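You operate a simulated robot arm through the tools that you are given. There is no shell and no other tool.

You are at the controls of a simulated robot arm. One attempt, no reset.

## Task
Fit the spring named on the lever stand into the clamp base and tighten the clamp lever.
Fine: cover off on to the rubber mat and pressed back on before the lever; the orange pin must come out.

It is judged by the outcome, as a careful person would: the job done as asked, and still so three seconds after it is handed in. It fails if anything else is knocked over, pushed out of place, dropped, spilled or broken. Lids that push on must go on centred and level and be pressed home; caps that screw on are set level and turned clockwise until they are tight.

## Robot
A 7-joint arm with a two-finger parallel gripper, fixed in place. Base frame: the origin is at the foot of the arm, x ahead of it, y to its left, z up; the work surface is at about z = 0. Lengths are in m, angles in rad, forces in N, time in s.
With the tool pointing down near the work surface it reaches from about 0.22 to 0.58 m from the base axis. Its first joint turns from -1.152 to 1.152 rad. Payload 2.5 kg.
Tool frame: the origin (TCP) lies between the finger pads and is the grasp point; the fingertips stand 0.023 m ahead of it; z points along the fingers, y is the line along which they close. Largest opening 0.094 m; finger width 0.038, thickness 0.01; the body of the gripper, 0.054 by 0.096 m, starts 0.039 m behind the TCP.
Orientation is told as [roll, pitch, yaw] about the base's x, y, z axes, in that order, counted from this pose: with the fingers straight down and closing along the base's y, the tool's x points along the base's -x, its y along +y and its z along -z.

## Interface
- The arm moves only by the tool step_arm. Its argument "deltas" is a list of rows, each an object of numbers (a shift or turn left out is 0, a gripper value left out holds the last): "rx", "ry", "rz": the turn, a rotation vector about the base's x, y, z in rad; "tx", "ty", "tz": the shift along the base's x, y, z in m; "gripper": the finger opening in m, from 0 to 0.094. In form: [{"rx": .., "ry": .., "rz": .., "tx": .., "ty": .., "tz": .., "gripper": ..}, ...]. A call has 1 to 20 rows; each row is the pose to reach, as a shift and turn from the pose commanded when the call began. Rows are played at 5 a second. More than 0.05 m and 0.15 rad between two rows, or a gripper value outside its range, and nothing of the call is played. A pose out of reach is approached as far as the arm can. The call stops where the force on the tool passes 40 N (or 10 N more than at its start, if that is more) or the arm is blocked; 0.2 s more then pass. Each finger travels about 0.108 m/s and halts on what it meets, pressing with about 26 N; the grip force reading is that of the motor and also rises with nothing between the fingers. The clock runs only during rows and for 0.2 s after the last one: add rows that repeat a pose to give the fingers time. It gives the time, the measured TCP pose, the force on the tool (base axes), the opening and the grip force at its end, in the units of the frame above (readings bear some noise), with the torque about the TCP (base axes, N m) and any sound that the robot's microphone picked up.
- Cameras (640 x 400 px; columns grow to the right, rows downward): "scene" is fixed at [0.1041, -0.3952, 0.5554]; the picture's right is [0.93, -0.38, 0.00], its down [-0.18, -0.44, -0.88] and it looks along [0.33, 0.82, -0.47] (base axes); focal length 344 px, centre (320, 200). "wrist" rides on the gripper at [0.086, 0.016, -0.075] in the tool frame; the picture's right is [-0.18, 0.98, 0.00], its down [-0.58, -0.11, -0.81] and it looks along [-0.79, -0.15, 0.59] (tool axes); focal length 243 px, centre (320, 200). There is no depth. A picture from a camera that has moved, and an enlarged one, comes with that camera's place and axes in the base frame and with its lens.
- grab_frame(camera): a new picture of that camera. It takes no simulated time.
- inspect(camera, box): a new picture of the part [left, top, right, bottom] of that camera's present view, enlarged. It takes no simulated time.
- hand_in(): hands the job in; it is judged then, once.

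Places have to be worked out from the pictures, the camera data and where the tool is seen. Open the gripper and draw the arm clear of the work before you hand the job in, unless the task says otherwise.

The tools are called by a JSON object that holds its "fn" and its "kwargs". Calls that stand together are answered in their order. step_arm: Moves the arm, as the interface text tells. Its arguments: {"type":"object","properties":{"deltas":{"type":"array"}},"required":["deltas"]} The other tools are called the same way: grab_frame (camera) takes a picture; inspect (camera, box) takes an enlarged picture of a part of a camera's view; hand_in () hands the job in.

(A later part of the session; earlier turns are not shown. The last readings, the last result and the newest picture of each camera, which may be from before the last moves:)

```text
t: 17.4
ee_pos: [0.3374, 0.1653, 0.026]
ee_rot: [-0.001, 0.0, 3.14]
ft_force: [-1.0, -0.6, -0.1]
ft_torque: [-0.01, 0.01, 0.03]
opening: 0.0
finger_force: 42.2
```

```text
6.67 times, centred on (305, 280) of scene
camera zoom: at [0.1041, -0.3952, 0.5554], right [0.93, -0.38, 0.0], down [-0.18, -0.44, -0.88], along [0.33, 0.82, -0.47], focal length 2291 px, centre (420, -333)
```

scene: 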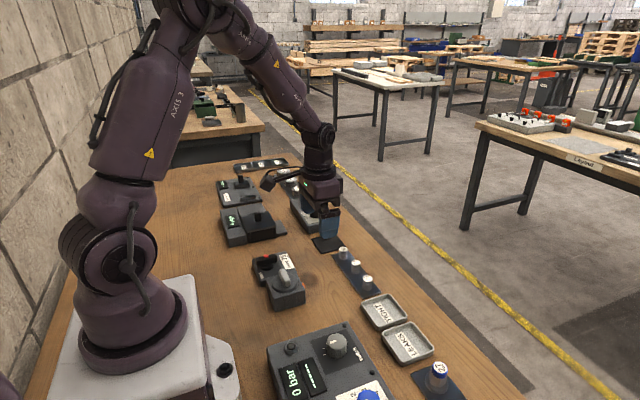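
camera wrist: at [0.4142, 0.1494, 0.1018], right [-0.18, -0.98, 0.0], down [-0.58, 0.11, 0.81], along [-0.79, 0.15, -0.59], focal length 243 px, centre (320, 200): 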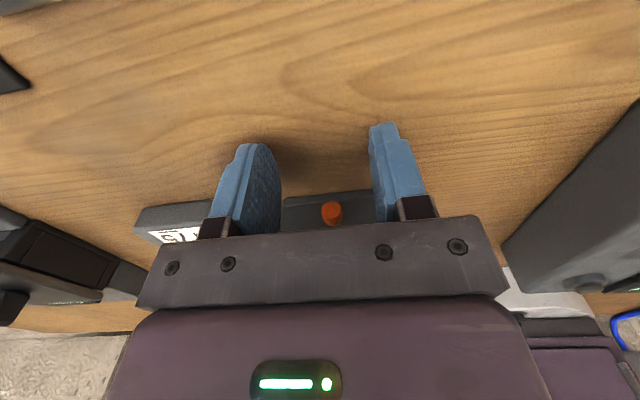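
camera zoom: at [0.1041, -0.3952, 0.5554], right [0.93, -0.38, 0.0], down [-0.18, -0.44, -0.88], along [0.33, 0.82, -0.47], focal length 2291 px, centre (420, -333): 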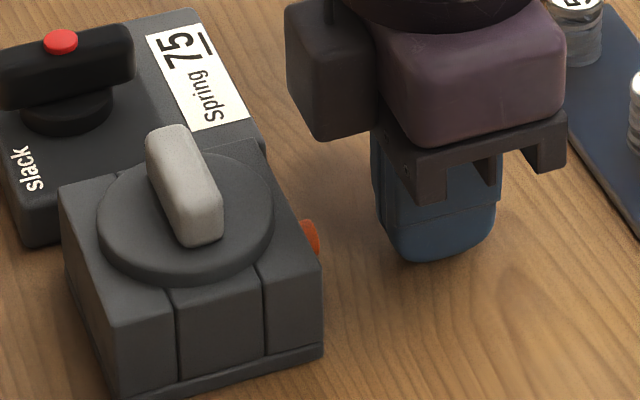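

The pin slipped out of the pads and is back in its original place (opening read 0), so it seems spring-loaded or held by a catch; nothing else moved. I open, re-approach with more overlap and re-grip.

{"fn": "step_arm", "kwargs": {"deltas": [{"gripper": 0.03}, {"gripper": 0.03}, {"tx": -0.012, "gripper": 0.03}, {"tx": -0.024, "gripper": 0.03}, {"tx": -0.03, "gripper": 0.03}, {"tx": -0.0335, "gripper": 0.03}, {"tx": -0.0335, "gripper": 0.03}]}}

{"fn": "inspect", "kwargs": {"camera": "wrist", "box": [240, 120, 400, 240]}}

{"fn": "inspect", "kwargs": {"camera": "scene", "box": [270, 250, 340, 310]}}

```text
t: 19.0
ee_pos: [0.3044, 0.1649, 0.0274]
ee_rot: [-0.002, 0.003, 3.142]
ft_force: [10.9, 2.2, -6.5]
ft_torque: [0.08, 0.02, 0.13]
opening: 0.0297
finger_force: 0.0
```

```text
3.33 times, centred on (320, 180) of wrist
camera zoom: at [0.3912, 0.1496, 0.1014], right [-0.18, -0.98, 0.0], down [-0.58, 0.11, 0.8], along [-0.79, 0.15, -0.59], focal length 809 px, centre (320, 267)
```

zoom: 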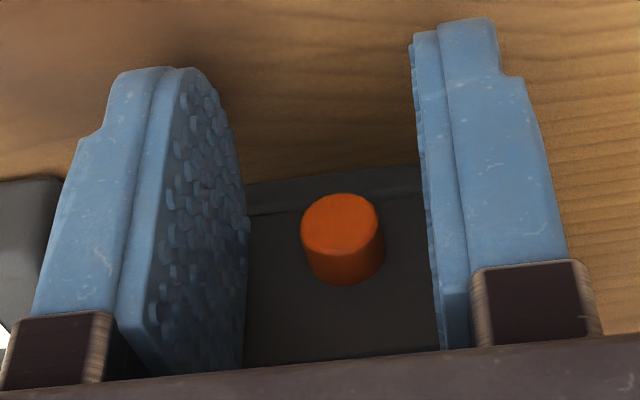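

```text
6.67 times, centred on (305, 280) of scene
camera zoom: at [0.1041, -0.3952, 0.5554], right [0.93, -0.38, 0.0], down [-0.18, -0.44, -0.88], along [0.33, 0.82, -0.47], focal length 2291 px, centre (420, -333)
```

zoom: 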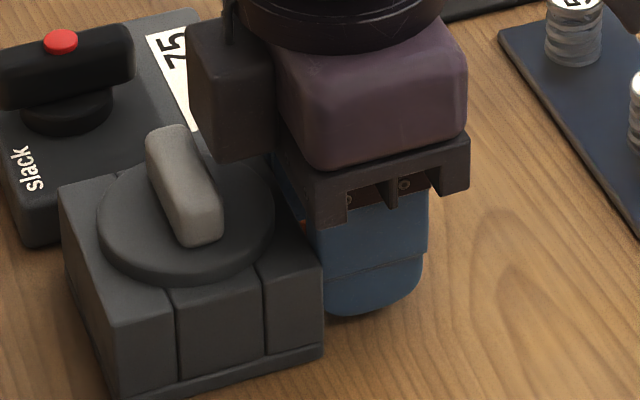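

A 10.9 N contact shows the fingertips touch the lip at the foot of the base. I back off 1.5 mm and lift 3 mm, then grip the pin again.

{"fn": "step_arm", "kwargs": {"deltas": [{"tx": 0.0015, "tz": 0.0}, {"tx": 0.0015, "tz": 0.003}, {"tx": 0.0015, "tz": 0.003}]}}

{"fn": "step_arm", "kwargs": {"deltas": [{"tx": -0.001, "gripper": 0.03}, {"tx": -0.001, "gripper": 0.015}, {"tx": -0.001, "gripper": 0.005}, {"tx": -0.001, "gripper": 0.0}, {"tx": -0.001, "gripper": 0.0}, {"tx": -0.001, "gripper": 0.0}]}}

{"fn": "inspect", "kwargs": {"camera": "wrist", "box": [240, 120, 400, 240]}}

```text
t: 19.8
ee_pos: [0.3052, 0.1658, 0.0306]
ee_rot: [0.001, 0.0, 3.141]
ft_force: [6.2, -0.7, -3.6]
ft_torque: [0.06, -0.07, 0.14]
opening: 0.0302
finger_force: 0.0
```

```text
t: 21.2
ee_pos: [0.3048, 0.1653, 0.0309]
ee_rot: [0.0, 0.001, 3.138]
ft_force: [15.6, -4.3, 2.1]
ft_torque: [-0.04, 0.18, 0.16]
opening: 0.0114
finger_force: 44.7
```

```text
3.33 times, centred on (320, 180) of wrist
camera zoom: at [0.3912, 0.149, 0.105], right [-0.19, -0.98, 0.0], down [-0.58, 0.11, 0.81], along [-0.79, 0.15, -0.59], focal length 809 px, centre (320, 267)
```

zoom: 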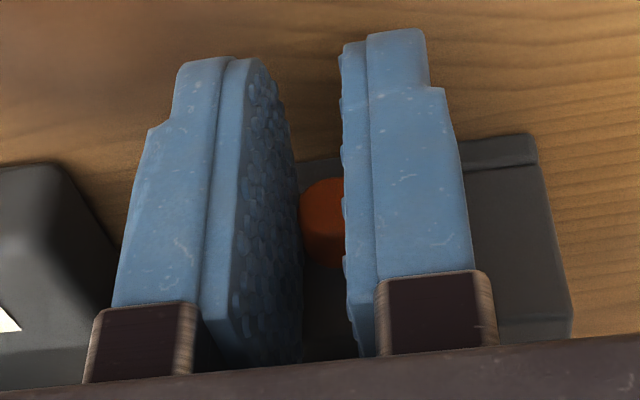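

Gripped again at 0.0114. I pull in small separate calls to read force against travel.

{"fn": "step_arm", "kwargs": {"deltas": [{"tx": 0.002}, {"tx": 0.004}]}}

{"fn": "step_arm", "kwargs": {"deltas": [{"tx": 0.002}, {"tx": 0.004}]}}

{"fn": "step_arm", "kwargs": {"deltas": [{"tx": 0.002}, {"tx": 0.004}]}}

{"fn": "inspect", "kwargs": {"camera": "scene", "box": [270, 250, 340, 310]}}

```text
t: 21.8
ee_pos: [0.3073, 0.1649, 0.0316]
ee_rot: [0.003, -0.002, 3.142]
ft_force: [0.3, -11.1, 30.1]
ft_torque: [-0.11, 1.28, 0.2]
opening: 0.0113
finger_force: 45.2
```

```text
t: 22.4
ee_pos: [0.3121, 0.1643, 0.0297]
ee_rot: [0.0, -0.002, 3.143]
ft_force: [-0.8, -11.4, 28.5]
ft_torque: [-0.1, 0.65, 0.19]
opening: 0.0112
finger_force: 45.0
```

```text
t: 23.0
ee_pos: [0.3158, 0.1661, 0.0295]
ee_rot: [0.003, 0.0, 3.143]
ft_force: [-7.8, -13.4, 36.9]
ft_torque: [-0.18, 0.38, 0.23]
opening: 0.0114
finger_force: 45.1
```

```text
6.67 times, centred on (305, 280) of scene
camera zoom: at [0.1039, -0.3953, 0.5554], right [0.93, -0.38, 0.0], down [-0.18, -0.44, -0.88], along [0.33, 0.82, -0.47], focal length 2291 px, centre (420, -333)
```

zoom: 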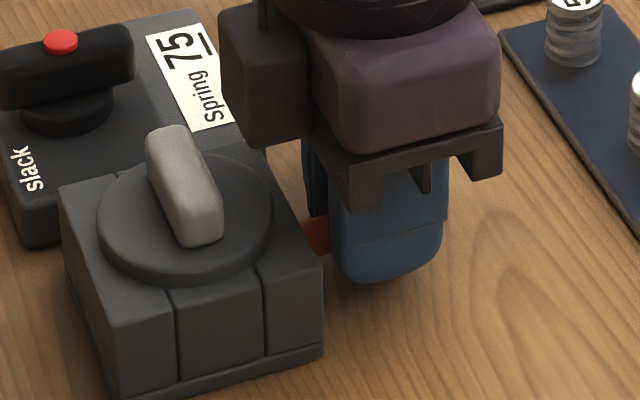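

The pull force along x is small (-8 N), but a ~35 N vertical load has built up from a height mismatch. I relieve it by raising the commanded z slightly and shifting y.

{"fn": "step_arm", "kwargs": {"deltas": [{"tz": 0.001, "ty": -0.0005}, {"tz": 0.002, "ty": -0.001}]}}

```text
t: 23.6
ee_pos: [0.3159, 0.1664, 0.0295]
ee_rot: [-0.005, -0.004, -3.143]
ft_force: [-0.9, 3.4, -26.0]
ft_torque: [-0.02, -1.39, 0.0]
opening: 0.0112
finger_force: 45.2
```

Stiffness is about 30 N/mm vertically, so the neutral height is ~0.8 mm lower than now. I correct that and continue the pull in small steps.

{"fn": "step_arm", "kwargs": {"deltas": [{"tz": -0.0008, "ty": 0.0002}, {"tz": -0.0008, "ty": 0.0002}]}}

{"fn": "step_arm", "kwargs": {"deltas": [{"tx": 0.001}, {"tx": 0.002}, {"tx": 0.002}]}}

{"fn": "step_arm", "kwargs": {"deltas": [{"tx": 0.001}, {"tx": 0.002}, {"tx": 0.002}]}}

```text
t: 24.2
ee_pos: [0.3147, 0.1653, 0.0311]
ee_rot: [0.0, -0.004, 3.142]
ft_force: [-1.5, 5.5, -38.3]
ft_torque: [0.05, -0.34, -0.1]
opening: 0.0114
finger_force: 44.9
```

```text
t: 25.0
ee_pos: [0.3163, 0.1645, 0.0313]
ee_rot: [0.001, -0.004, -3.142]
ft_force: [-12.2, 7.3, -23.5]
ft_torque: [0.04, 0.06, -0.07]
opening: 0.011
finger_force: 44.5
```

```text
t: 25.8
ee_pos: [0.3174, 0.1651, 0.0311]
ee_rot: [-0.002, -0.006, -3.141]
ft_force: [-21.9, 14.9, -16.7]
ft_torque: [0.2, 0.03, -0.29]
opening: 0.011
finger_force: 44.8
```

The x load now rises to -22 N at about 12 mm of travel. I look at how far the pin is actually out.

{"fn": "inspect", "kwargs": {"camera": "scene", "box": [280, 260, 330, 300]}}

{"fn": "inspect", "kwargs": {"camera": "wrist", "box": [270, 160, 370, 230]}}

```text
10.00 times, centred on (305, 280) of scene
camera zoom: at [0.1041, -0.3952, 0.5554], right [0.93, -0.38, 0.0], down [-0.18, -0.44, -0.88], along [0.33, 0.82, -0.47], focal length 3436 px, centre (470, -600)
```

zoom: 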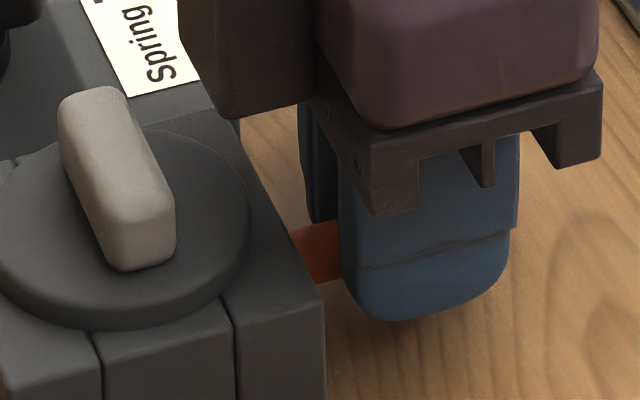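

```text
5.71 times, centred on (320, 195) of wrist
camera zoom: at [0.4038, 0.1489, 0.1044], right [-0.18, -0.98, 0.0], down [-0.58, 0.11, 0.81], along [-0.8, 0.15, -0.59], focal length 1386 px, centre (320, 229)
```

zoom: 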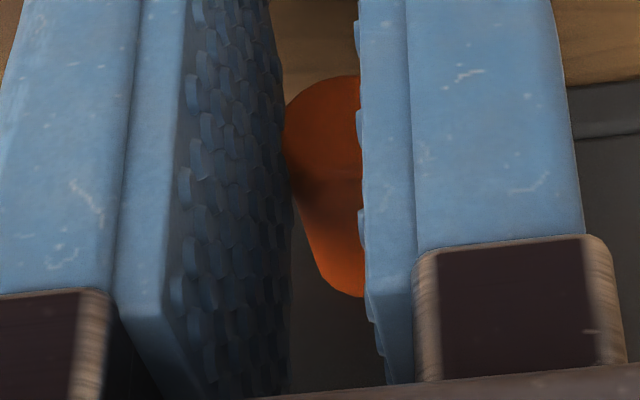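

The pin is about 12 mm out and seems to be at the end of its travel. I relieve the side loads, pull a touch more, then open gently to see whether it stays out.

{"fn": "step_arm", "kwargs": {"deltas": [{"tz": -0.0005, "ty": 0.0008}, {"tz": -0.0005, "ty": 0.0008, "tx": 0.001}, {"tz": -0.0005, "ty": 0.0008, "tx": 0.001}]}}

{"fn": "inspect", "kwargs": {"camera": "wrist", "box": [270, 160, 370, 230]}}

```text
t: 26.6
ee_pos: [0.3194, 0.1657, 0.0319]
ee_rot: [0.002, -0.006, -3.138]
ft_force: [-32.2, 5.9, 22.0]
ft_torque: [0.05, 0.48, -0.07]
opening: 0.0112
finger_force: 44.8
```

```text
5.71 times, centred on (320, 195) of wrist
camera zoom: at [0.4049, 0.1494, 0.1044], right [-0.18, -0.98, 0.0], down [-0.58, 0.11, 0.81], along [-0.8, 0.15, -0.59], focal length 1386 px, centre (320, 229)
```

zoom: 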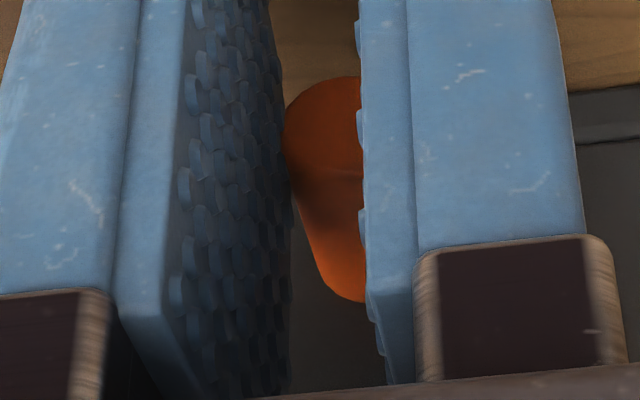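

The pin keeps following at about 10 N per mm. I check that the base itself is not being dragged.

{"fn": "inspect", "kwargs": {"camera": "scene", "box": [270, 250, 340, 310]}}

```text
6.67 times, centred on (305, 280) of scene
camera zoom: at [0.104, -0.3952, 0.5553], right [0.93, -0.38, 0.0], down [-0.18, -0.44, -0.88], along [0.33, 0.82, -0.47], focal length 2291 px, centre (420, -333)
```

zoom: 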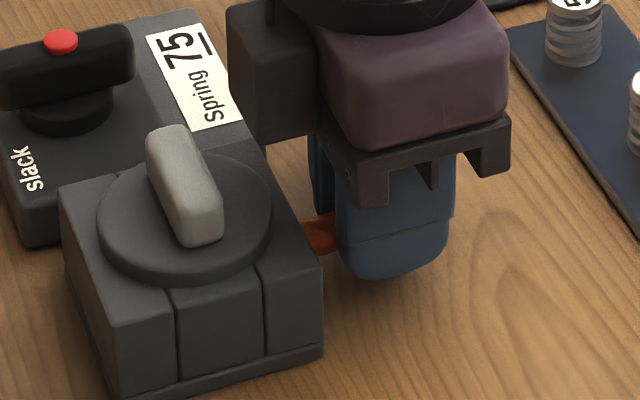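

The force curve looks like free travel of ~10 mm and then a soft end stop; the earlier snap-back was probably the rebound from over-pulling. I ease back until the load is nearly gone, then check before opening.

{"fn": "step_arm", "kwargs": {"deltas": [{"tx": -0.001, "tz": 0.0005}, {"tx": -0.002, "tz": 0.0005}, {"tx": -0.003, "tz": 0.0005}, {"tx": -0.003, "tz": 0.0005}]}}

{"fn": "step_arm", "kwargs": {"deltas": [{"tx": -0.001}, {"tx": -0.001}]}}

```text
t: 27.6
ee_pos: [0.3171, 0.1658, 0.0306]
ee_rot: [0.0, -0.002, -3.14]
ft_force: [-20.2, 9.8, 0.3]
ft_torque: [0.08, 0.42, -0.16]
opening: 0.0112
finger_force: 45.1
```

```text
t: 28.2
ee_pos: [0.3181, 0.1644, 0.0304]
ee_rot: [-0.001, -0.002, -3.14]
ft_force: [-17.8, 11.1, -7.2]
ft_torque: [0.11, 0.1, -0.17]
opening: 0.0112
finger_force: 45.5
```

Load is falling (-18 N). I ease back further.

{"fn": "step_arm", "kwargs": {"deltas": [{"tx": -0.001, "ty": 0.0005}, {"tx": -0.002, "ty": 0.0005}, {"tx": -0.002, "ty": 0.0005}]}}

{"fn": "step_arm", "kwargs": {"deltas": [{"tx": -0.001}, {"tx": -0.0015}, {"tx": -0.0015}]}}

```text
t: 29.0
ee_pos: [0.3157, 0.1645, 0.0307]
ee_rot: [0.001, 0.003, 3.14]
ft_force: [-9.4, 6.4, -4.9]
ft_torque: [0.05, 0.02, -0.11]
opening: 0.0111
finger_force: 45.1
```

```text
t: 29.8
ee_pos: [0.3151, 0.1655, 0.0303]
ee_rot: [0.0, 0.003, 3.141]
ft_force: [-0.8, 7.8, -18.3]
ft_torque: [0.05, -1.46, -0.14]
opening: 0.011
finger_force: 45.0
```

The x load is now about zero with the pin ~10 mm out. I open the fingers and see whether the pin stays out.

{"fn": "step_arm", "kwargs": {"deltas": [{"gripper": 0.014}, {"gripper": 0.02}, {"gripper": 0.03}, {"gripper": 0.03}]}}

{"fn": "inspect", "kwargs": {"camera": "wrist", "box": [240, 120, 400, 240]}}

{"fn": "inspect", "kwargs": {"camera": "scene", "box": [270, 250, 340, 310]}}

```text
t: 30.8
ee_pos: [0.314, 0.1649, 0.0301]
ee_rot: [0.001, 0.001, 3.142]
ft_force: [-0.3, -0.5, 0.6]
ft_torque: [-0.02, 0.0, 0.01]
opening: 0.0302
finger_force: 0.1
```

```text
3.33 times, centred on (320, 180) of wrist
camera zoom: at [0.3999, 0.149, 0.105], right [-0.18, -0.98, 0.0], down [-0.58, 0.11, 0.81], along [-0.79, 0.15, -0.59], focal length 809 px, centre (320, 267)
```

zoom: 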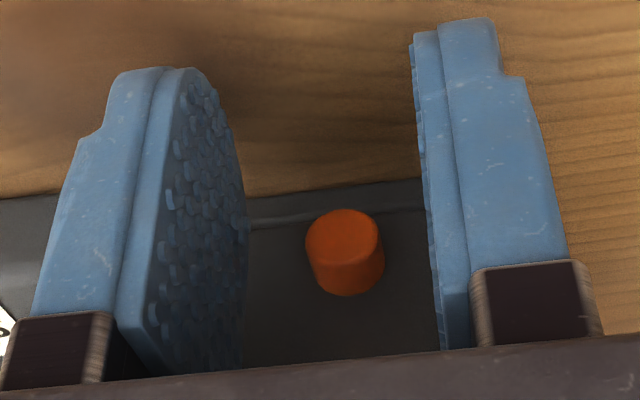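

```text
6.67 times, centred on (305, 280) of scene
camera zoom: at [0.1041, -0.3952, 0.5554], right [0.93, -0.38, 0.0], down [-0.18, -0.44, -0.88], along [0.33, 0.82, -0.47], focal length 2291 px, centre (420, -333)
```

zoom: 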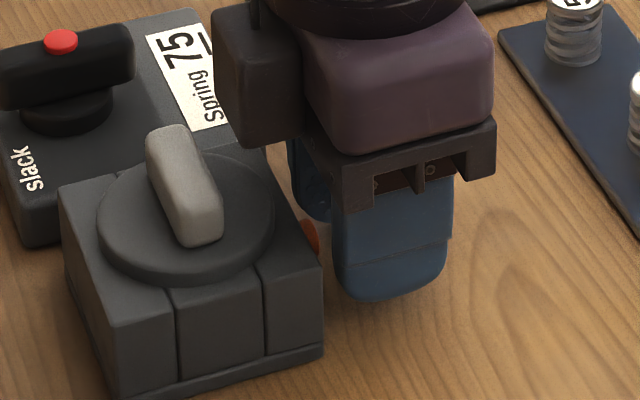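

The pin springs back every time it is let go, and the force curve (free ~10 mm, then stiff) says it is a sprung plunger with a stop. Pulling it out may already have tripped the cover's lock, so I test that: retreat, rise, turn back to yaw 90° and go above the cover handle.

{"fn": "step_arm", "kwargs": {"deltas": [{"tx": 0.015, "gripper": 0.03}, {"tx": 0.025, "tz": 0.03}, {"tx": 0.025, "tz": 0.07}, {"tx": 0.025, "tz": 0.11}, {"tx": 0.02, "tz": 0.12, "rz": -0.143, "gripper": 0.05}, {"tx": 0.015, "tz": 0.12, "rz": -0.286}, {"tx": 0.01, "tz": 0.12, "rz": -0.429}, {"tx": 0.0, "tz": 0.12, "rz": -0.572}, {"tx": -0.01, "tz": 0.12, "rz": -0.715}, {"tx": -0.02, "tz": 0.12, "rz": -0.858}, {"tx": -0.03, "tz": 0.12, "rz": -1.0}, {"tx": -0.04, "tz": 0.12, "rz": -1.143}, {"tx": -0.05, "tz": 0.12, "rz": -1.286}, {"tx": -0.06, "tz": 0.12, "rz": -1.429}, {"tx": -0.064, "tz": 0.12, "rz": -1.5708}, {"tx": -0.064, "tz": 0.1, "ty": -0.003, "rz": -1.5708}, {"tx": -0.064, "tz": 0.08, "ty": -0.003, "rz": -1.5708}, {"tx": -0.064, "tz": 0.08, "ty": -0.003, "rz": -1.5708}]}}

{"fn": "grab_frame", "kwargs": {"camera": "wrist"}}

{"fn": "inspect", "kwargs": {"camera": "wrist", "box": [240, 80, 400, 200]}}

{"fn": "inspect", "kwargs": {"camera": "scene", "box": [240, 220, 330, 310]}}

```text
t: 34.6
ee_pos: [0.2516, 0.1624, 0.1104]
ee_rot: [0.001, -0.001, 1.569]
ft_force: [0.0, 0.2, 0.1]
ft_torque: [0.0, 0.01, -0.01]
opening: 0.0501
finger_force: 0.1
```

```text
taken
camera wrist: at [0.2342, 0.0759, 0.1847], right [-0.98, 0.19, 0.0], down [0.11, 0.58, 0.81], along [0.15, 0.79, -0.59], focal length 243 px, centre (320, 200)
```

wrist: 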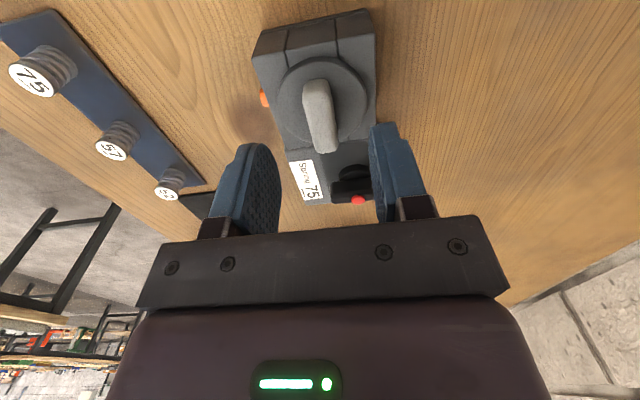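

```text
3.33 times, centred on (320, 140) of wrist
camera zoom: at [0.2342, 0.0759, 0.1847], right [-0.98, 0.19, 0.0], down [0.11, 0.58, 0.81], along [0.15, 0.79, -0.59], focal length 809 px, centre (320, 400)
```

zoom: 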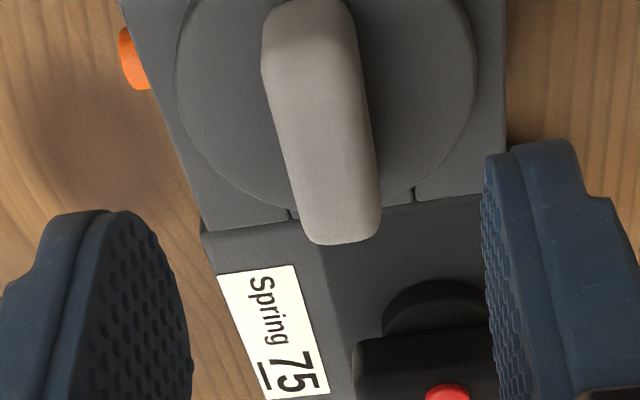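

```text
4.44 times, centred on (285, 265) of scene
camera zoom: at [0.1041, -0.3952, 0.5554], right [0.93, -0.38, 0.0], down [-0.18, -0.44, -0.88], along [0.33, 0.82, -0.47], focal length 1527 px, centre (476, -89)
```

zoom: 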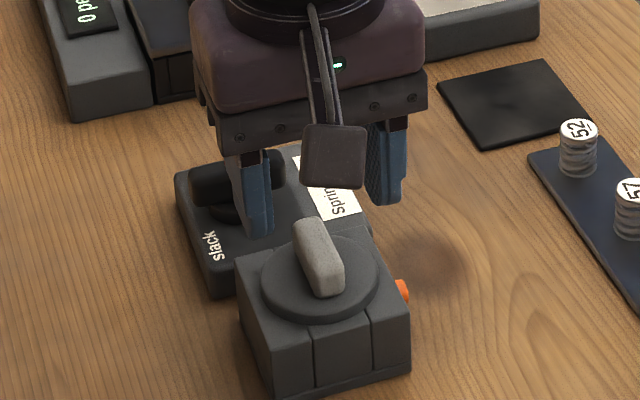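

The handle is aligned along y and centred between the fingers at x≈0.25. I lower to z≈0.08 and re-check the finger/handle overlap.

{"fn": "step_arm", "kwargs": {"deltas": [{"tz": -0.015}, {"tz": -0.03}, {"tz": -0.03}]}}

{"fn": "inspect", "kwargs": {"camera": "wrist", "box": [240, 80, 400, 200]}}

{"fn": "inspect", "kwargs": {"camera": "scene", "box": [250, 230, 320, 300]}}

```text
t: 35.4
ee_pos: [0.2492, 0.1632, 0.0813]
ee_rot: [0.0, 0.001, 1.572]
ft_force: [0.5, -0.1, -0.9]
ft_torque: [0.02, -0.02, -0.03]
opening: 0.0499
finger_force: 0.1
```

```text
3.33 times, centred on (320, 140) of wrist
camera zoom: at [0.2333, 0.077, 0.1549], right [-0.98, 0.18, 0.0], down [0.11, 0.58, 0.81], along [0.15, 0.79, -0.59], focal length 809 px, centre (320, 400)
```

zoom: 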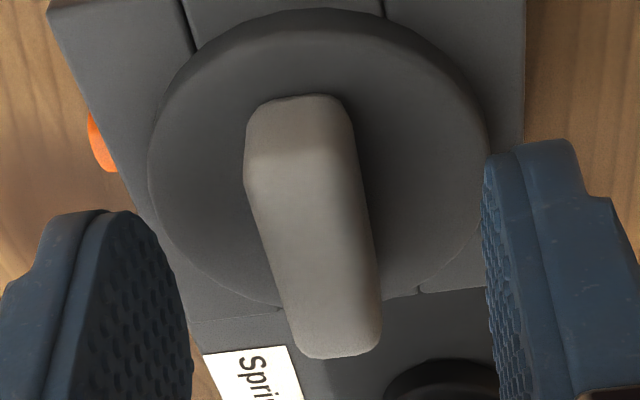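

```text
5.71 times, centred on (285, 265) of scene
camera zoom: at [0.1041, -0.3952, 0.5554], right [0.93, -0.38, 0.0], down [-0.18, -0.44, -0.88], along [0.33, 0.82, -0.47], focal length 1964 px, centre (520, -171)
```

zoom: 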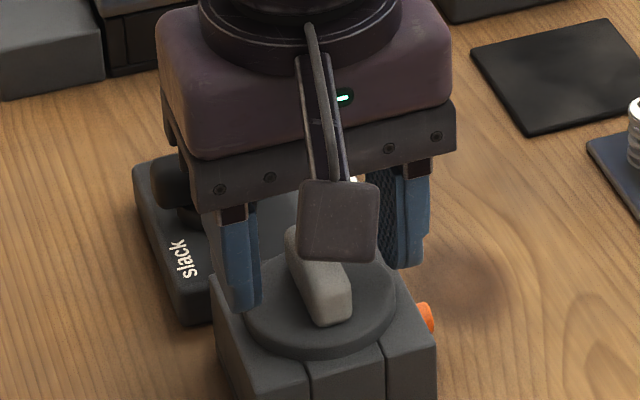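

The disc top is at z≈0.044 and the handle spans about z 0.044-0.064. I lower to z≈0.071 (tips ≈0.048) and close on the handle.

{"fn": "step_arm", "kwargs": {"deltas": [{"tz": -0.005, "tx": -0.0007, "ty": 0.002}, {"tz": -0.01, "tx": -0.0007, "ty": 0.002}, {"tz": -0.01, "tx": -0.0007, "ty": 0.002}, {"tz": -0.01, "tx": -0.0007, "ty": 0.002, "gripper": 0.03}, {"tz": -0.01, "tx": -0.0007, "ty": 0.002, "gripper": 0.018}, {"tz": -0.01, "tx": -0.0007, "ty": 0.002, "gripper": 0.008}, {"tz": -0.01, "tx": -0.0007, "ty": 0.002, "gripper": 0.0}, {"tz": -0.01, "tx": -0.0007, "ty": 0.002, "gripper": 0.0}]}}

{"fn": "inspect", "kwargs": {"camera": "wrist", "box": [240, 80, 400, 200]}}

```text
t: 37.2
ee_pos: [0.2509, 0.1656, 0.0706]
ee_rot: [-0.001, -0.001, 1.57]
ft_force: [5.6, 1.0, 10.4]
ft_torque: [-0.06, -0.08, 0.05]
opening: 0.0152
finger_force: 25.9
```

```text
3.33 times, centred on (320, 140) of wrist
camera zoom: at [0.2335, 0.0783, 0.1451], right [-0.98, 0.18, 0.0], down [0.11, 0.58, 0.81], along [0.15, 0.79, -0.59], focal length 809 px, centre (320, 400)
```

zoom: 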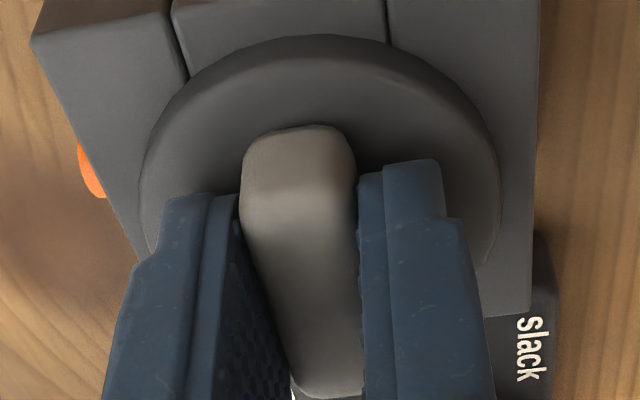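

The handle is held at 0.0152 opening. I test the lock by lifting a little at a time, watching the vertical force.

{"fn": "step_arm", "kwargs": {"deltas": [{"tz": 0.001, "tx": 0.0005}, {"tz": 0.002, "tx": 0.0005}, {"tz": 0.002, "tx": 0.0005}]}}

{"fn": "inspect", "kwargs": {"camera": "wrist", "box": [240, 80, 400, 200]}}

```text
t: 38.0
ee_pos: [0.2486, 0.1648, 0.0729]
ee_rot: [0.001, -0.001, 1.57]
ft_force: [-0.7, -0.1, -0.5]
ft_torque: [0.0, 0.0, 0.0]
opening: 0.0155
finger_force: 25.7
heard: snap
```

```text
3.33 times, centred on (320, 140) of wrist
camera zoom: at [0.2332, 0.0784, 0.147], right [-0.98, 0.18, 0.0], down [0.11, 0.58, 0.81], along [0.15, 0.79, -0.59], focal length 809 px, centre (320, 400)
```

zoom: 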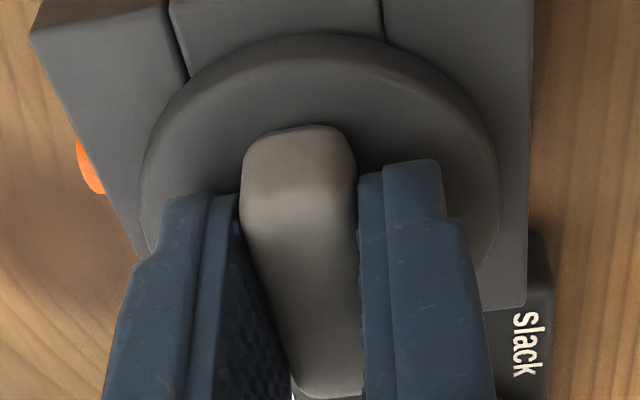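

A "snap" was heard and the load dropped to zero: the cover has unclipped from the base. I lift it straight up and look into the base.

{"fn": "step_arm", "kwargs": {"deltas": [{"tz": 0.005}, {"tz": 0.01}, {"tz": 0.02}, {"tz": 0.035}, {"tz": 0.05}, {"tz": 0.07}, {"tz": 0.07}]}}

{"fn": "grab_frame", "kwargs": {"camera": "wrist"}}

{"fn": "inspect", "kwargs": {"camera": "scene", "box": [240, 220, 330, 310]}}

{"fn": "inspect", "kwargs": {"camera": "scene", "box": [255, 260, 315, 310]}}

```text
t: 39.6
ee_pos: [0.2507, 0.1649, 0.1418]
ee_rot: [0.001, 0.0, 1.572]
ft_force: [1.0, 0.4, -0.8]
ft_torque: [-0.01, 0.0, 0.05]
opening: 0.0153
finger_force: 26.2
```

```text
taken
camera wrist: at [0.2336, 0.0785, 0.217], right [-0.98, 0.18, 0.0], down [0.11, 0.58, 0.81], along [0.15, 0.79, -0.59], focal length 243 px, centre (320, 200)
```

wrist: 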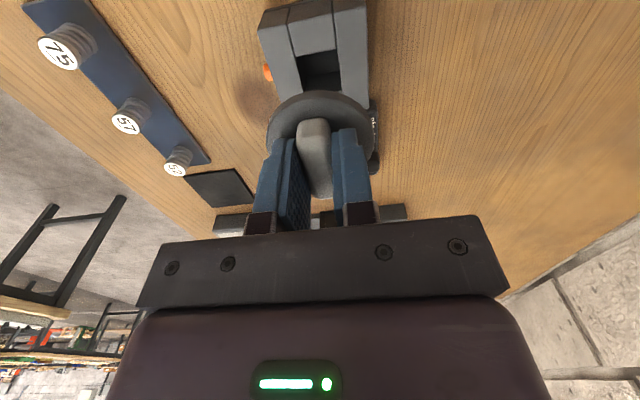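

```text
4.44 times, centred on (285, 265) of scene
camera zoom: at [0.1041, -0.3952, 0.5554], right [0.93, -0.38, 0.0], down [-0.18, -0.44, -0.88], along [0.33, 0.82, -0.47], focal length 1527 px, centre (476, -89)
```

zoom: 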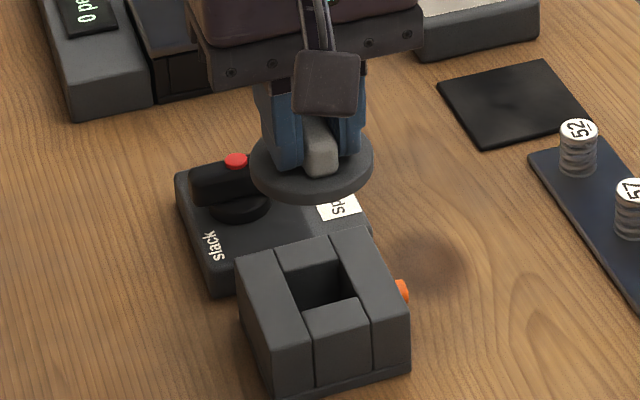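

```text
8.00 times, centred on (285, 285) of scene
camera zoom: at [0.1041, -0.3952, 0.5554], right [0.93, -0.38, 0.0], down [-0.18, -0.44, -0.88], along [0.33, 0.82, -0.47], focal length 2749 px, centre (600, -480)
```

zoom: 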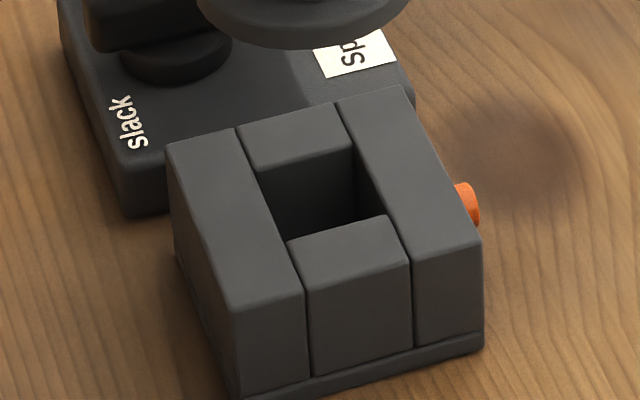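

The base shows a square pocket with the pin entering through its +x wall. Now I carry the cover to the mat, which I measure at x 0.383-0.456, y 0.283-0.357 (centre ≈ (0.42, 0.32)).

{"fn": "step_arm", "kwargs": {"deltas": [{"tx": 0.03, "ty": 0.026}, {"tx": 0.06, "ty": 0.052}, {"tx": 0.09, "ty": 0.08}, {"tx": 0.12, "ty": 0.108}, {"tx": 0.15, "ty": 0.135}, {"tx": 0.169, "ty": 0.154, "tz": -0.01}, {"tx": 0.169, "ty": 0.154, "tz": -0.03}, {"tx": 0.169, "ty": 0.154, "tz": -0.03}]}}

{"fn": "grab_frame", "kwargs": {"camera": "wrist"}}

{"fn": "grab_frame", "kwargs": {"camera": "scene"}}

{"fn": "inspect", "kwargs": {"camera": "scene", "box": [255, 260, 315, 310]}}

```text
t: 41.4
ee_pos: [0.4197, 0.3182, 0.1132]
ee_rot: [0.002, 0.001, 1.571]
ft_force: [0.2, 0.7, -0.3]
ft_torque: [0.0, -0.02, 0.04]
opening: 0.0152
finger_force: 26.1
```

```text
taken
camera wrist: at [0.403, 0.2319, 0.1876], right [-0.98, 0.18, 0.0], down [0.11, 0.58, 0.81], along [0.15, 0.79, -0.59], focal length 243 px, centre (320, 200)
```

wrist: 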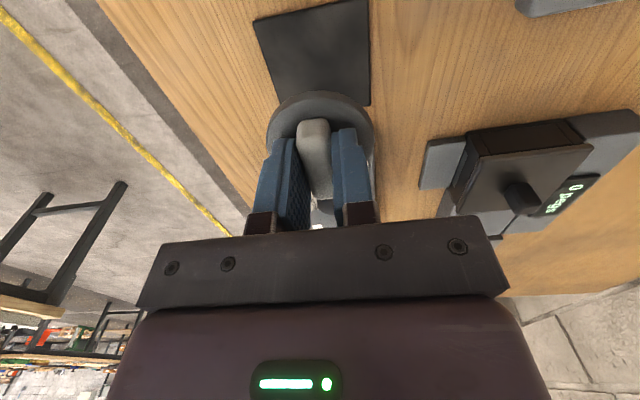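

```text
taken
```

scene: 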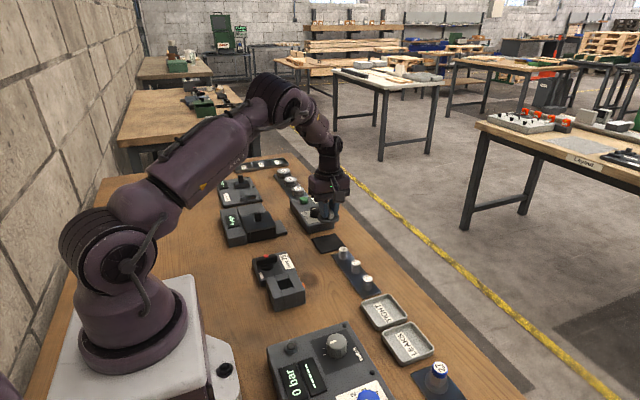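

```text
8.00 times, centred on (285, 285) of scene
camera zoom: at [0.1041, -0.3952, 0.5554], right [0.93, -0.38, 0.0], down [-0.18, -0.44, -0.88], along [0.33, 0.82, -0.47], focal length 2749 px, centre (600, -480)
```

zoom: 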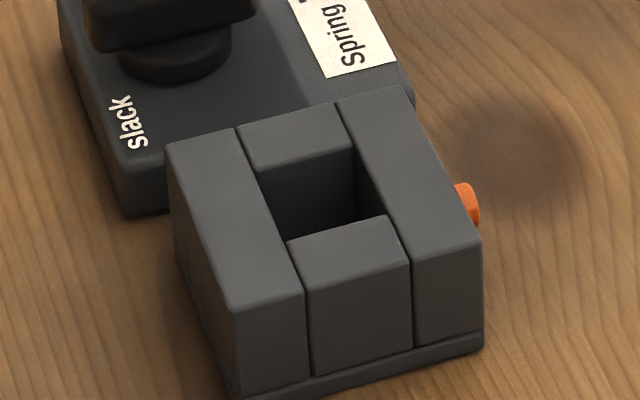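

The mat spans x 0.382-0.4555, y 0.2825-0.3555, so the cover is centred over it. I lower it toward the mat, slowing near contact.

{"fn": "step_arm", "kwargs": {"deltas": [{"tz": -0.02}, {"tz": -0.04}, {"tz": -0.055}, {"tz": -0.06}, {"tz": -0.062}, {"tz": -0.062}]}}

{"fn": "inspect", "kwargs": {"camera": "scene", "box": [290, 200, 370, 260]}}

{"fn": "inspect", "kwargs": {"camera": "wrist", "box": [220, 40, 420, 190]}}

```text
t: 42.8
ee_pos: [0.4185, 0.318, 0.0509]
ee_rot: [-0.001, 0.0, 1.57]
ft_force: [0.6, 0.0, -0.5]
ft_torque: [-0.02, 0.01, -0.01]
opening: 0.0154
finger_force: 26.1
```

```text
6.67 times, centred on (330, 230) of scene
camera zoom: at [0.1041, -0.3952, 0.5554], right [0.93, -0.38, 0.0], down [-0.18, -0.44, -0.88], along [0.33, 0.82, -0.47], focal length 2291 px, centre (253, 0)
```

zoom: 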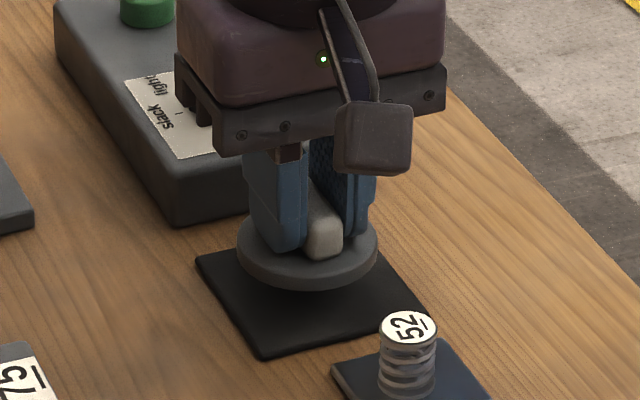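

```text
2.67 times, centred on (320, 115) of wrist
camera zoom: at [0.4026, 0.2324, 0.1254], right [-0.98, 0.18, 0.0], down [0.11, 0.58, 0.81], along [0.15, 0.79, -0.59], focal length 647 px, centre (320, 427)
```

zoom: 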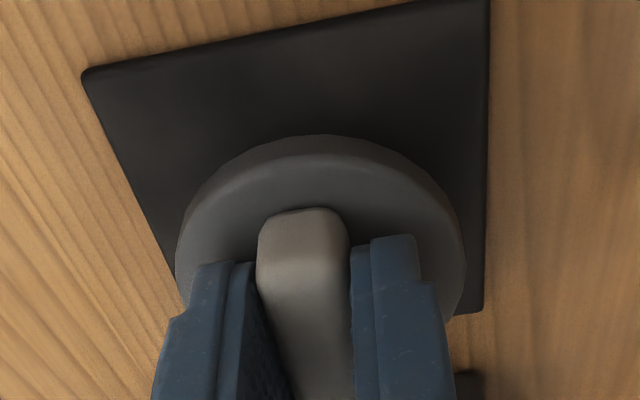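

No contact yet at z≈0.050. I continue down in 2 mm steps.

{"fn": "step_arm", "kwargs": {"deltas": [{"tz": -0.002}, {"tz": -0.004}, {"tz": -0.006}, {"tz": -0.006}]}}

{"fn": "step_arm", "kwargs": {"deltas": [{"tz": -0.001}, {"tz": -0.002}, {"tz": -0.002}]}}

{"fn": "inspect", "kwargs": {"camera": "scene", "box": [290, 200, 370, 260]}}

```text
t: 43.8
ee_pos: [0.418, 0.3194, 0.0448]
ee_rot: [-0.001, -0.001, 1.57]
ft_force: [-0.5, -0.5, -0.1]
ft_torque: [-0.01, 0.03, 0.0]
opening: 0.0152
finger_force: 26.1
```

```text
t: 44.6
ee_pos: [0.4171, 0.3175, 0.0437]
ee_rot: [0.0, 0.0, 1.571]
ft_force: [-0.3, -0.7, 0.0]
ft_torque: [0.03, -0.02, 0.0]
opening: 0.0154
finger_force: 26.1
```

```text
6.67 times, centred on (330, 230) of scene
camera zoom: at [0.1041, -0.3952, 0.5554], right [0.93, -0.38, 0.0], down [-0.18, -0.44, -0.88], along [0.33, 0.82, -0.47], focal length 2291 px, centre (253, 0)
```

zoom: 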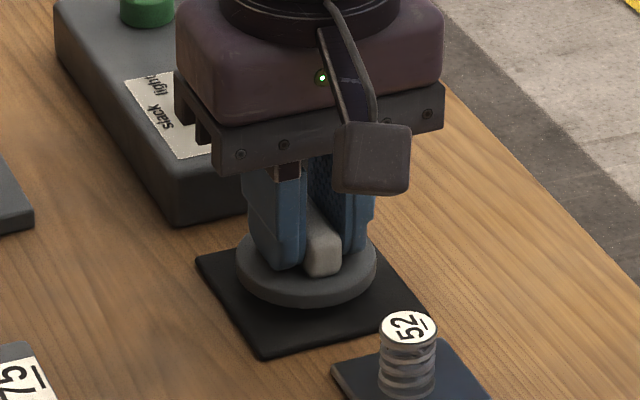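

Still no contact at z≈0.042. I go on in 1 mm steps until the force shows touch-down.

{"fn": "step_arm", "kwargs": {"deltas": [{"tz": -0.001}, {"tz": -0.001}]}}

{"fn": "step_arm", "kwargs": {"deltas": [{"tz": -0.001}, {"tz": -0.001}]}}

{"fn": "step_arm", "kwargs": {"deltas": [{"tz": -0.001}, {"tz": -0.001}]}}

```text
t: 45.2
ee_pos: [0.4177, 0.3183, 0.042]
ee_rot: [0.001, 0.001, 1.57]
ft_force: [-0.5, 0.4, -0.9]
ft_torque: [0.0, 0.01, 0.03]
opening: 0.0157
finger_force: 25.6
```

```text
t: 45.8
ee_pos: [0.4185, 0.3181, 0.0398]
ee_rot: [-0.001, 0.0, 1.571]
ft_force: [-0.3, 1.2, 0.3]
ft_torque: [0.0, -0.03, 0.01]
opening: 0.0156
finger_force: 25.9
```

```text
t: 46.4
ee_pos: [0.4183, 0.3181, 0.0395]
ee_rot: [0.0, 0.0, 1.57]
ft_force: [0.4, -0.3, 0.2]
ft_torque: [-0.01, -0.03, -0.01]
opening: 0.0154
finger_force: 26.4
```

No touch yet (z≈0.0395). I continue.

{"fn": "step_arm", "kwargs": {"deltas": [{"tz": -0.001}, {"tz": -0.001}]}}

{"fn": "step_arm", "kwargs": {"deltas": [{"tz": -0.001}, {"tz": -0.001}]}}

{"fn": "inspect", "kwargs": {"camera": "scene", "box": [300, 210, 360, 255]}}

```text
t: 47.0
ee_pos: [0.4191, 0.3184, 0.0381]
ee_rot: [0.001, 0.001, 1.572]
ft_force: [1.3, 0.4, -0.7]
ft_torque: [0.02, 0.01, 0.04]
opening: 0.0154
finger_force: 26.7
```

```text
t: 47.6
ee_pos: [0.4185, 0.3182, 0.038]
ee_rot: [-0.001, -0.001, 1.571]
ft_force: [-0.3, -0.4, -0.7]
ft_torque: [-0.01, 0.04, -0.01]
opening: 0.0156
finger_force: 26.0
```

```text
8.89 times, centred on (330, 232) of scene
camera zoom: at [0.1041, -0.3952, 0.5554], right [0.93, -0.38, 0.0], down [-0.18, -0.44, -0.88], along [0.33, 0.82, -0.47], focal length 3055 px, centre (231, -89)
```

zoom: 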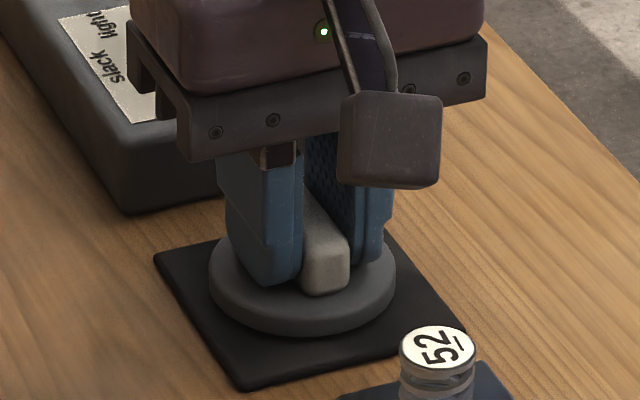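

{"fn": "step_arm", "kwargs": {"deltas": [{"tz": -0.001}, {"tz": -0.001}]}}

{"fn": "step_arm", "kwargs": {"deltas": [{"tz": -0.001}, {"tz": -0.001}]}}

{"fn": "step_arm", "kwargs": {"deltas": [{"tz": -0.001}, {"tz": -0.001}]}}

```text
t: 48.2
ee_pos: [0.4186, 0.3183, 0.0366]
ee_rot: [0.0, 0.001, 1.57]
ft_force: [-0.8, -0.3, 0.3]
ft_torque: [-0.01, 0.02, 0.01]
opening: 0.0158
finger_force: 26.2
```

```text
t: 48.8
ee_pos: [0.4193, 0.3181, 0.0359]
ee_rot: [0.001, -0.001, 1.569]
ft_force: [0.9, 0.3, -0.4]
ft_torque: [-0.04, 0.03, 0.0]
opening: 0.0153
finger_force: 26.1
```

```text
t: 49.4
ee_pos: [0.4184, 0.3179, 0.035]
ee_rot: [-0.001, 0.001, 1.571]
ft_force: [-0.9, 0.3, 0.1]
ft_torque: [-0.02, -0.01, 0.03]
opening: 0.0152
finger_force: 26.3
```

Still free at z≈0.035, so the base top is a bit higher than I assumed. I keep lowering by 1 mm at a time.

{"fn": "step_arm", "kwargs": {"deltas": [{"tz": -0.001}, {"tz": -0.001}]}}

{"fn": "step_arm", "kwargs": {"deltas": [{"tz": -0.001}, {"tz": -0.001}]}}

{"fn": "inspect", "kwargs": {"camera": "scene", "box": [300, 210, 360, 255]}}

```text
t: 50.0
ee_pos: [0.4185, 0.319, 0.0346]
ee_rot: [-0.004, 0.001, 1.57]
ft_force: [-3.3, -3.2, 11.6]
ft_torque: [-0.07, 0.07, 0.03]
opening: 0.0154
finger_force: 26.8
```

```text
t: 50.6
ee_pos: [0.4188, 0.3182, 0.0342]
ee_rot: [-0.001, 0.0, 1.571]
ft_force: [-9.0, -9.2, 32.8]
ft_torque: [-0.25, 0.24, 0.04]
opening: 0.0155
finger_force: 26.3
```

```text
8.89 times, centred on (330, 232) of scene
camera zoom: at [0.1039, -0.3953, 0.5553], right [0.93, -0.38, 0.0], down [-0.18, -0.44, -0.88], along [0.33, 0.82, -0.47], focal length 3055 px, centre (231, -89)
```

zoom: 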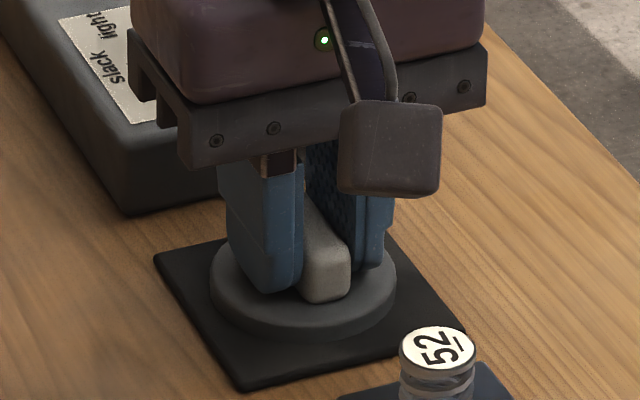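

Touch-down at z≈0.0345 (now 33 N). I ease up 1 mm to unload, then open the fingers.

{"fn": "step_arm", "kwargs": {"deltas": [{"tz": 0.001}, {"tz": 0.001}]}}

{"fn": "step_arm", "kwargs": {"deltas": [{"gripper": 0.018}, {"gripper": 0.022}, {"gripper": 0.03}, {"gripper": 0.04}, {"gripper": 0.04}]}}

{"fn": "inspect", "kwargs": {"camera": "scene", "box": [300, 210, 360, 255]}}

{"fn": "inspect", "kwargs": {"camera": "wrist", "box": [220, 40, 420, 190]}}

```text
t: 51.2
ee_pos: [0.4188, 0.3187, 0.0347]
ee_rot: [-0.005, -0.003, 1.57]
ft_force: [3.1, -1.5, 19.5]
ft_torque: [-0.18, -0.01, -0.02]
opening: 0.0155
finger_force: 26.0
```

```text
t: 52.4
ee_pos: [0.4181, 0.3192, 0.0355]
ee_rot: [0.001, 0.0, 1.57]
ft_force: [-2.4, -3.6, 23.1]
ft_torque: [-0.1, 0.05, 0.0]
opening: 0.034
finger_force: 0.0
```

```text
8.89 times, centred on (330, 232) of scene
camera zoom: at [0.104, -0.3953, 0.5553], right [0.93, -0.38, 0.0], down [-0.18, -0.44, -0.88], along [0.33, 0.82, -0.47], focal length 3055 px, centre (231, -89)
```

zoom: 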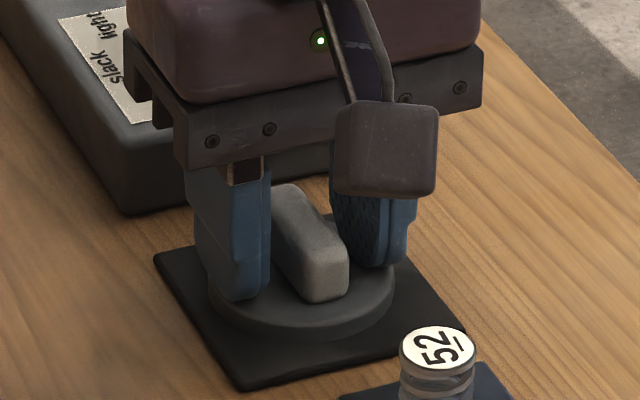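

```text
2.67 times, centred on (320, 115) of wrist
camera zoom: at [0.4016, 0.2326, 0.1089], right [-0.98, 0.18, 0.0], down [0.11, 0.58, 0.81], along [0.15, 0.79, -0.59], focal length 647 px, centre (320, 427)
```

zoom: 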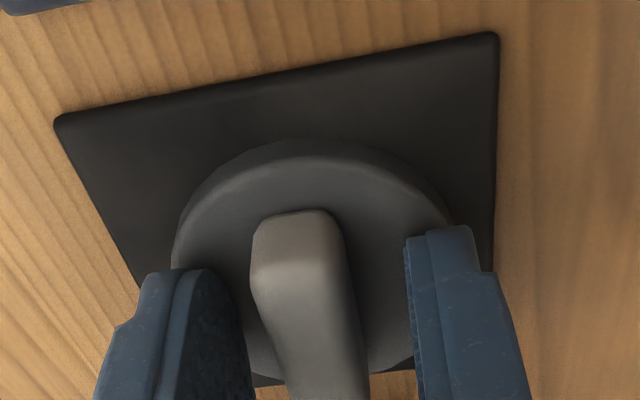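

The fingertips rest on the disc (23 N), so I rise first and then finish opening.

{"fn": "step_arm", "kwargs": {"deltas": [{"tz": 0.001}, {"tz": 0.002}, {"tz": 0.004, "gripper": 0.045}, {"tz": 0.004, "gripper": 0.045}, {"tz": 0.02, "gripper": 0.045}, {"tz": 0.05, "gripper": 0.045}, {"tz": 0.08, "gripper": 0.045}, {"tz": 0.08, "gripper": 0.045}]}}

{"fn": "grab_frame", "kwargs": {"camera": "wrist"}}

{"fn": "inspect", "kwargs": {"camera": "scene", "box": [300, 210, 360, 255]}}

```text
t: 54.2
ee_pos: [0.4185, 0.317, 0.1163]
ee_rot: [0.0, -0.002, 1.57]
ft_force: [-0.1, -0.5, 0.3]
ft_torque: [-0.02, -0.02, 0.01]
opening: 0.0449
finger_force: 0.0
```

```text
taken
camera wrist: at [0.402, 0.231, 0.1897], right [-0.98, 0.18, 0.0], down [0.11, 0.58, 0.81], along [0.15, 0.79, -0.59], focal length 243 px, centre (320, 200)
```

wrist: 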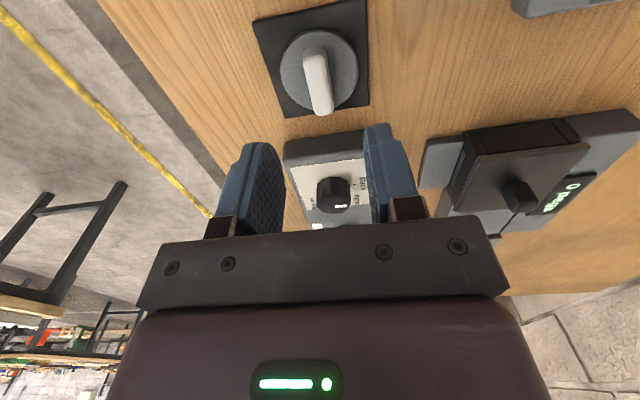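

```text
8.89 times, centred on (330, 232) of scene
camera zoom: at [0.1041, -0.3952, 0.5554], right [0.93, -0.38, 0.0], down [-0.18, -0.44, -0.88], along [0.33, 0.82, -0.47], focal length 3055 px, centre (231, -89)
```

zoom: 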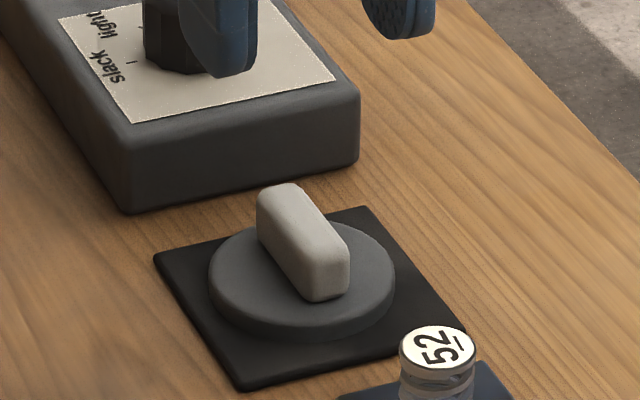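

The cover sits on the mat. Now I fly back over the clamp with a tilt so the wrist camera looks almost straight down into the pocket.

{"fn": "step_arm", "kwargs": {"deltas": [{"tx": -0.025, "ty": -0.022, "tz": 0.01}, {"tx": -0.052, "ty": -0.044, "tz": 0.02}, {"tx": -0.08, "ty": -0.066, "tz": 0.03}, {"tx": -0.108, "ty": -0.088, "tz": 0.035}, {"tx": -0.135, "ty": -0.11, "tz": 0.035, "rx": -0.1}, {"tx": -0.157, "ty": -0.132, "tz": 0.03, "rx": -0.2}, {"tx": -0.157, "ty": -0.132, "tz": 0.02, "rx": -0.3}, {"tx": -0.157, "ty": -0.132, "tz": 0.01, "rx": -0.4}, {"tx": -0.157, "ty": -0.132, "tz": 0.01, "rx": -0.4}]}}

{"fn": "grab_frame", "kwargs": {"camera": "wrist"}}

{"fn": "inspect", "kwargs": {"camera": "wrist", "box": [260, 40, 400, 160]}}

```text
t: 56.2
ee_pos: [0.2608, 0.1865, 0.1242]
ee_rot: [-0.001, 0.402, 1.571]
ft_force: [0.4, -0.6, 0.3]
ft_torque: [0.0, -0.01, 0.04]
opening: 0.0449
finger_force: 0.1
```

```text
taken
camera wrist: at [0.2445, 0.1357, 0.2259], right [-0.98, 0.17, -0.07], down [0.11, 0.85, 0.52], along [0.15, 0.5, -0.85], focal length 243 px, centre (320, 200)
```

wrist: 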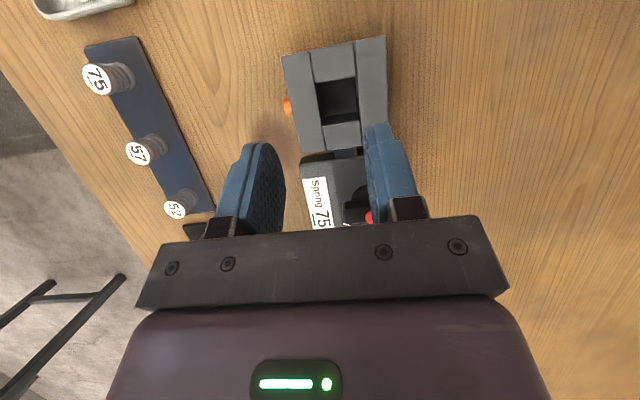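

```text
3.33 times, centred on (330, 100) of wrist
camera zoom: at [0.2445, 0.1357, 0.2259], right [-0.98, 0.17, -0.07], down [0.11, 0.85, 0.52], along [0.15, 0.5, -0.85], focal length 809 px, centre (287, 533)
```

zoom: 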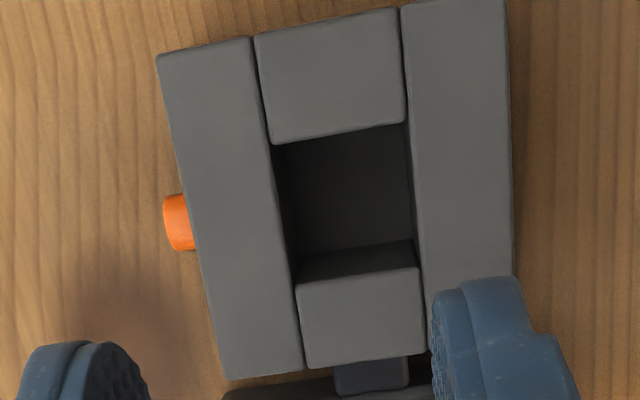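

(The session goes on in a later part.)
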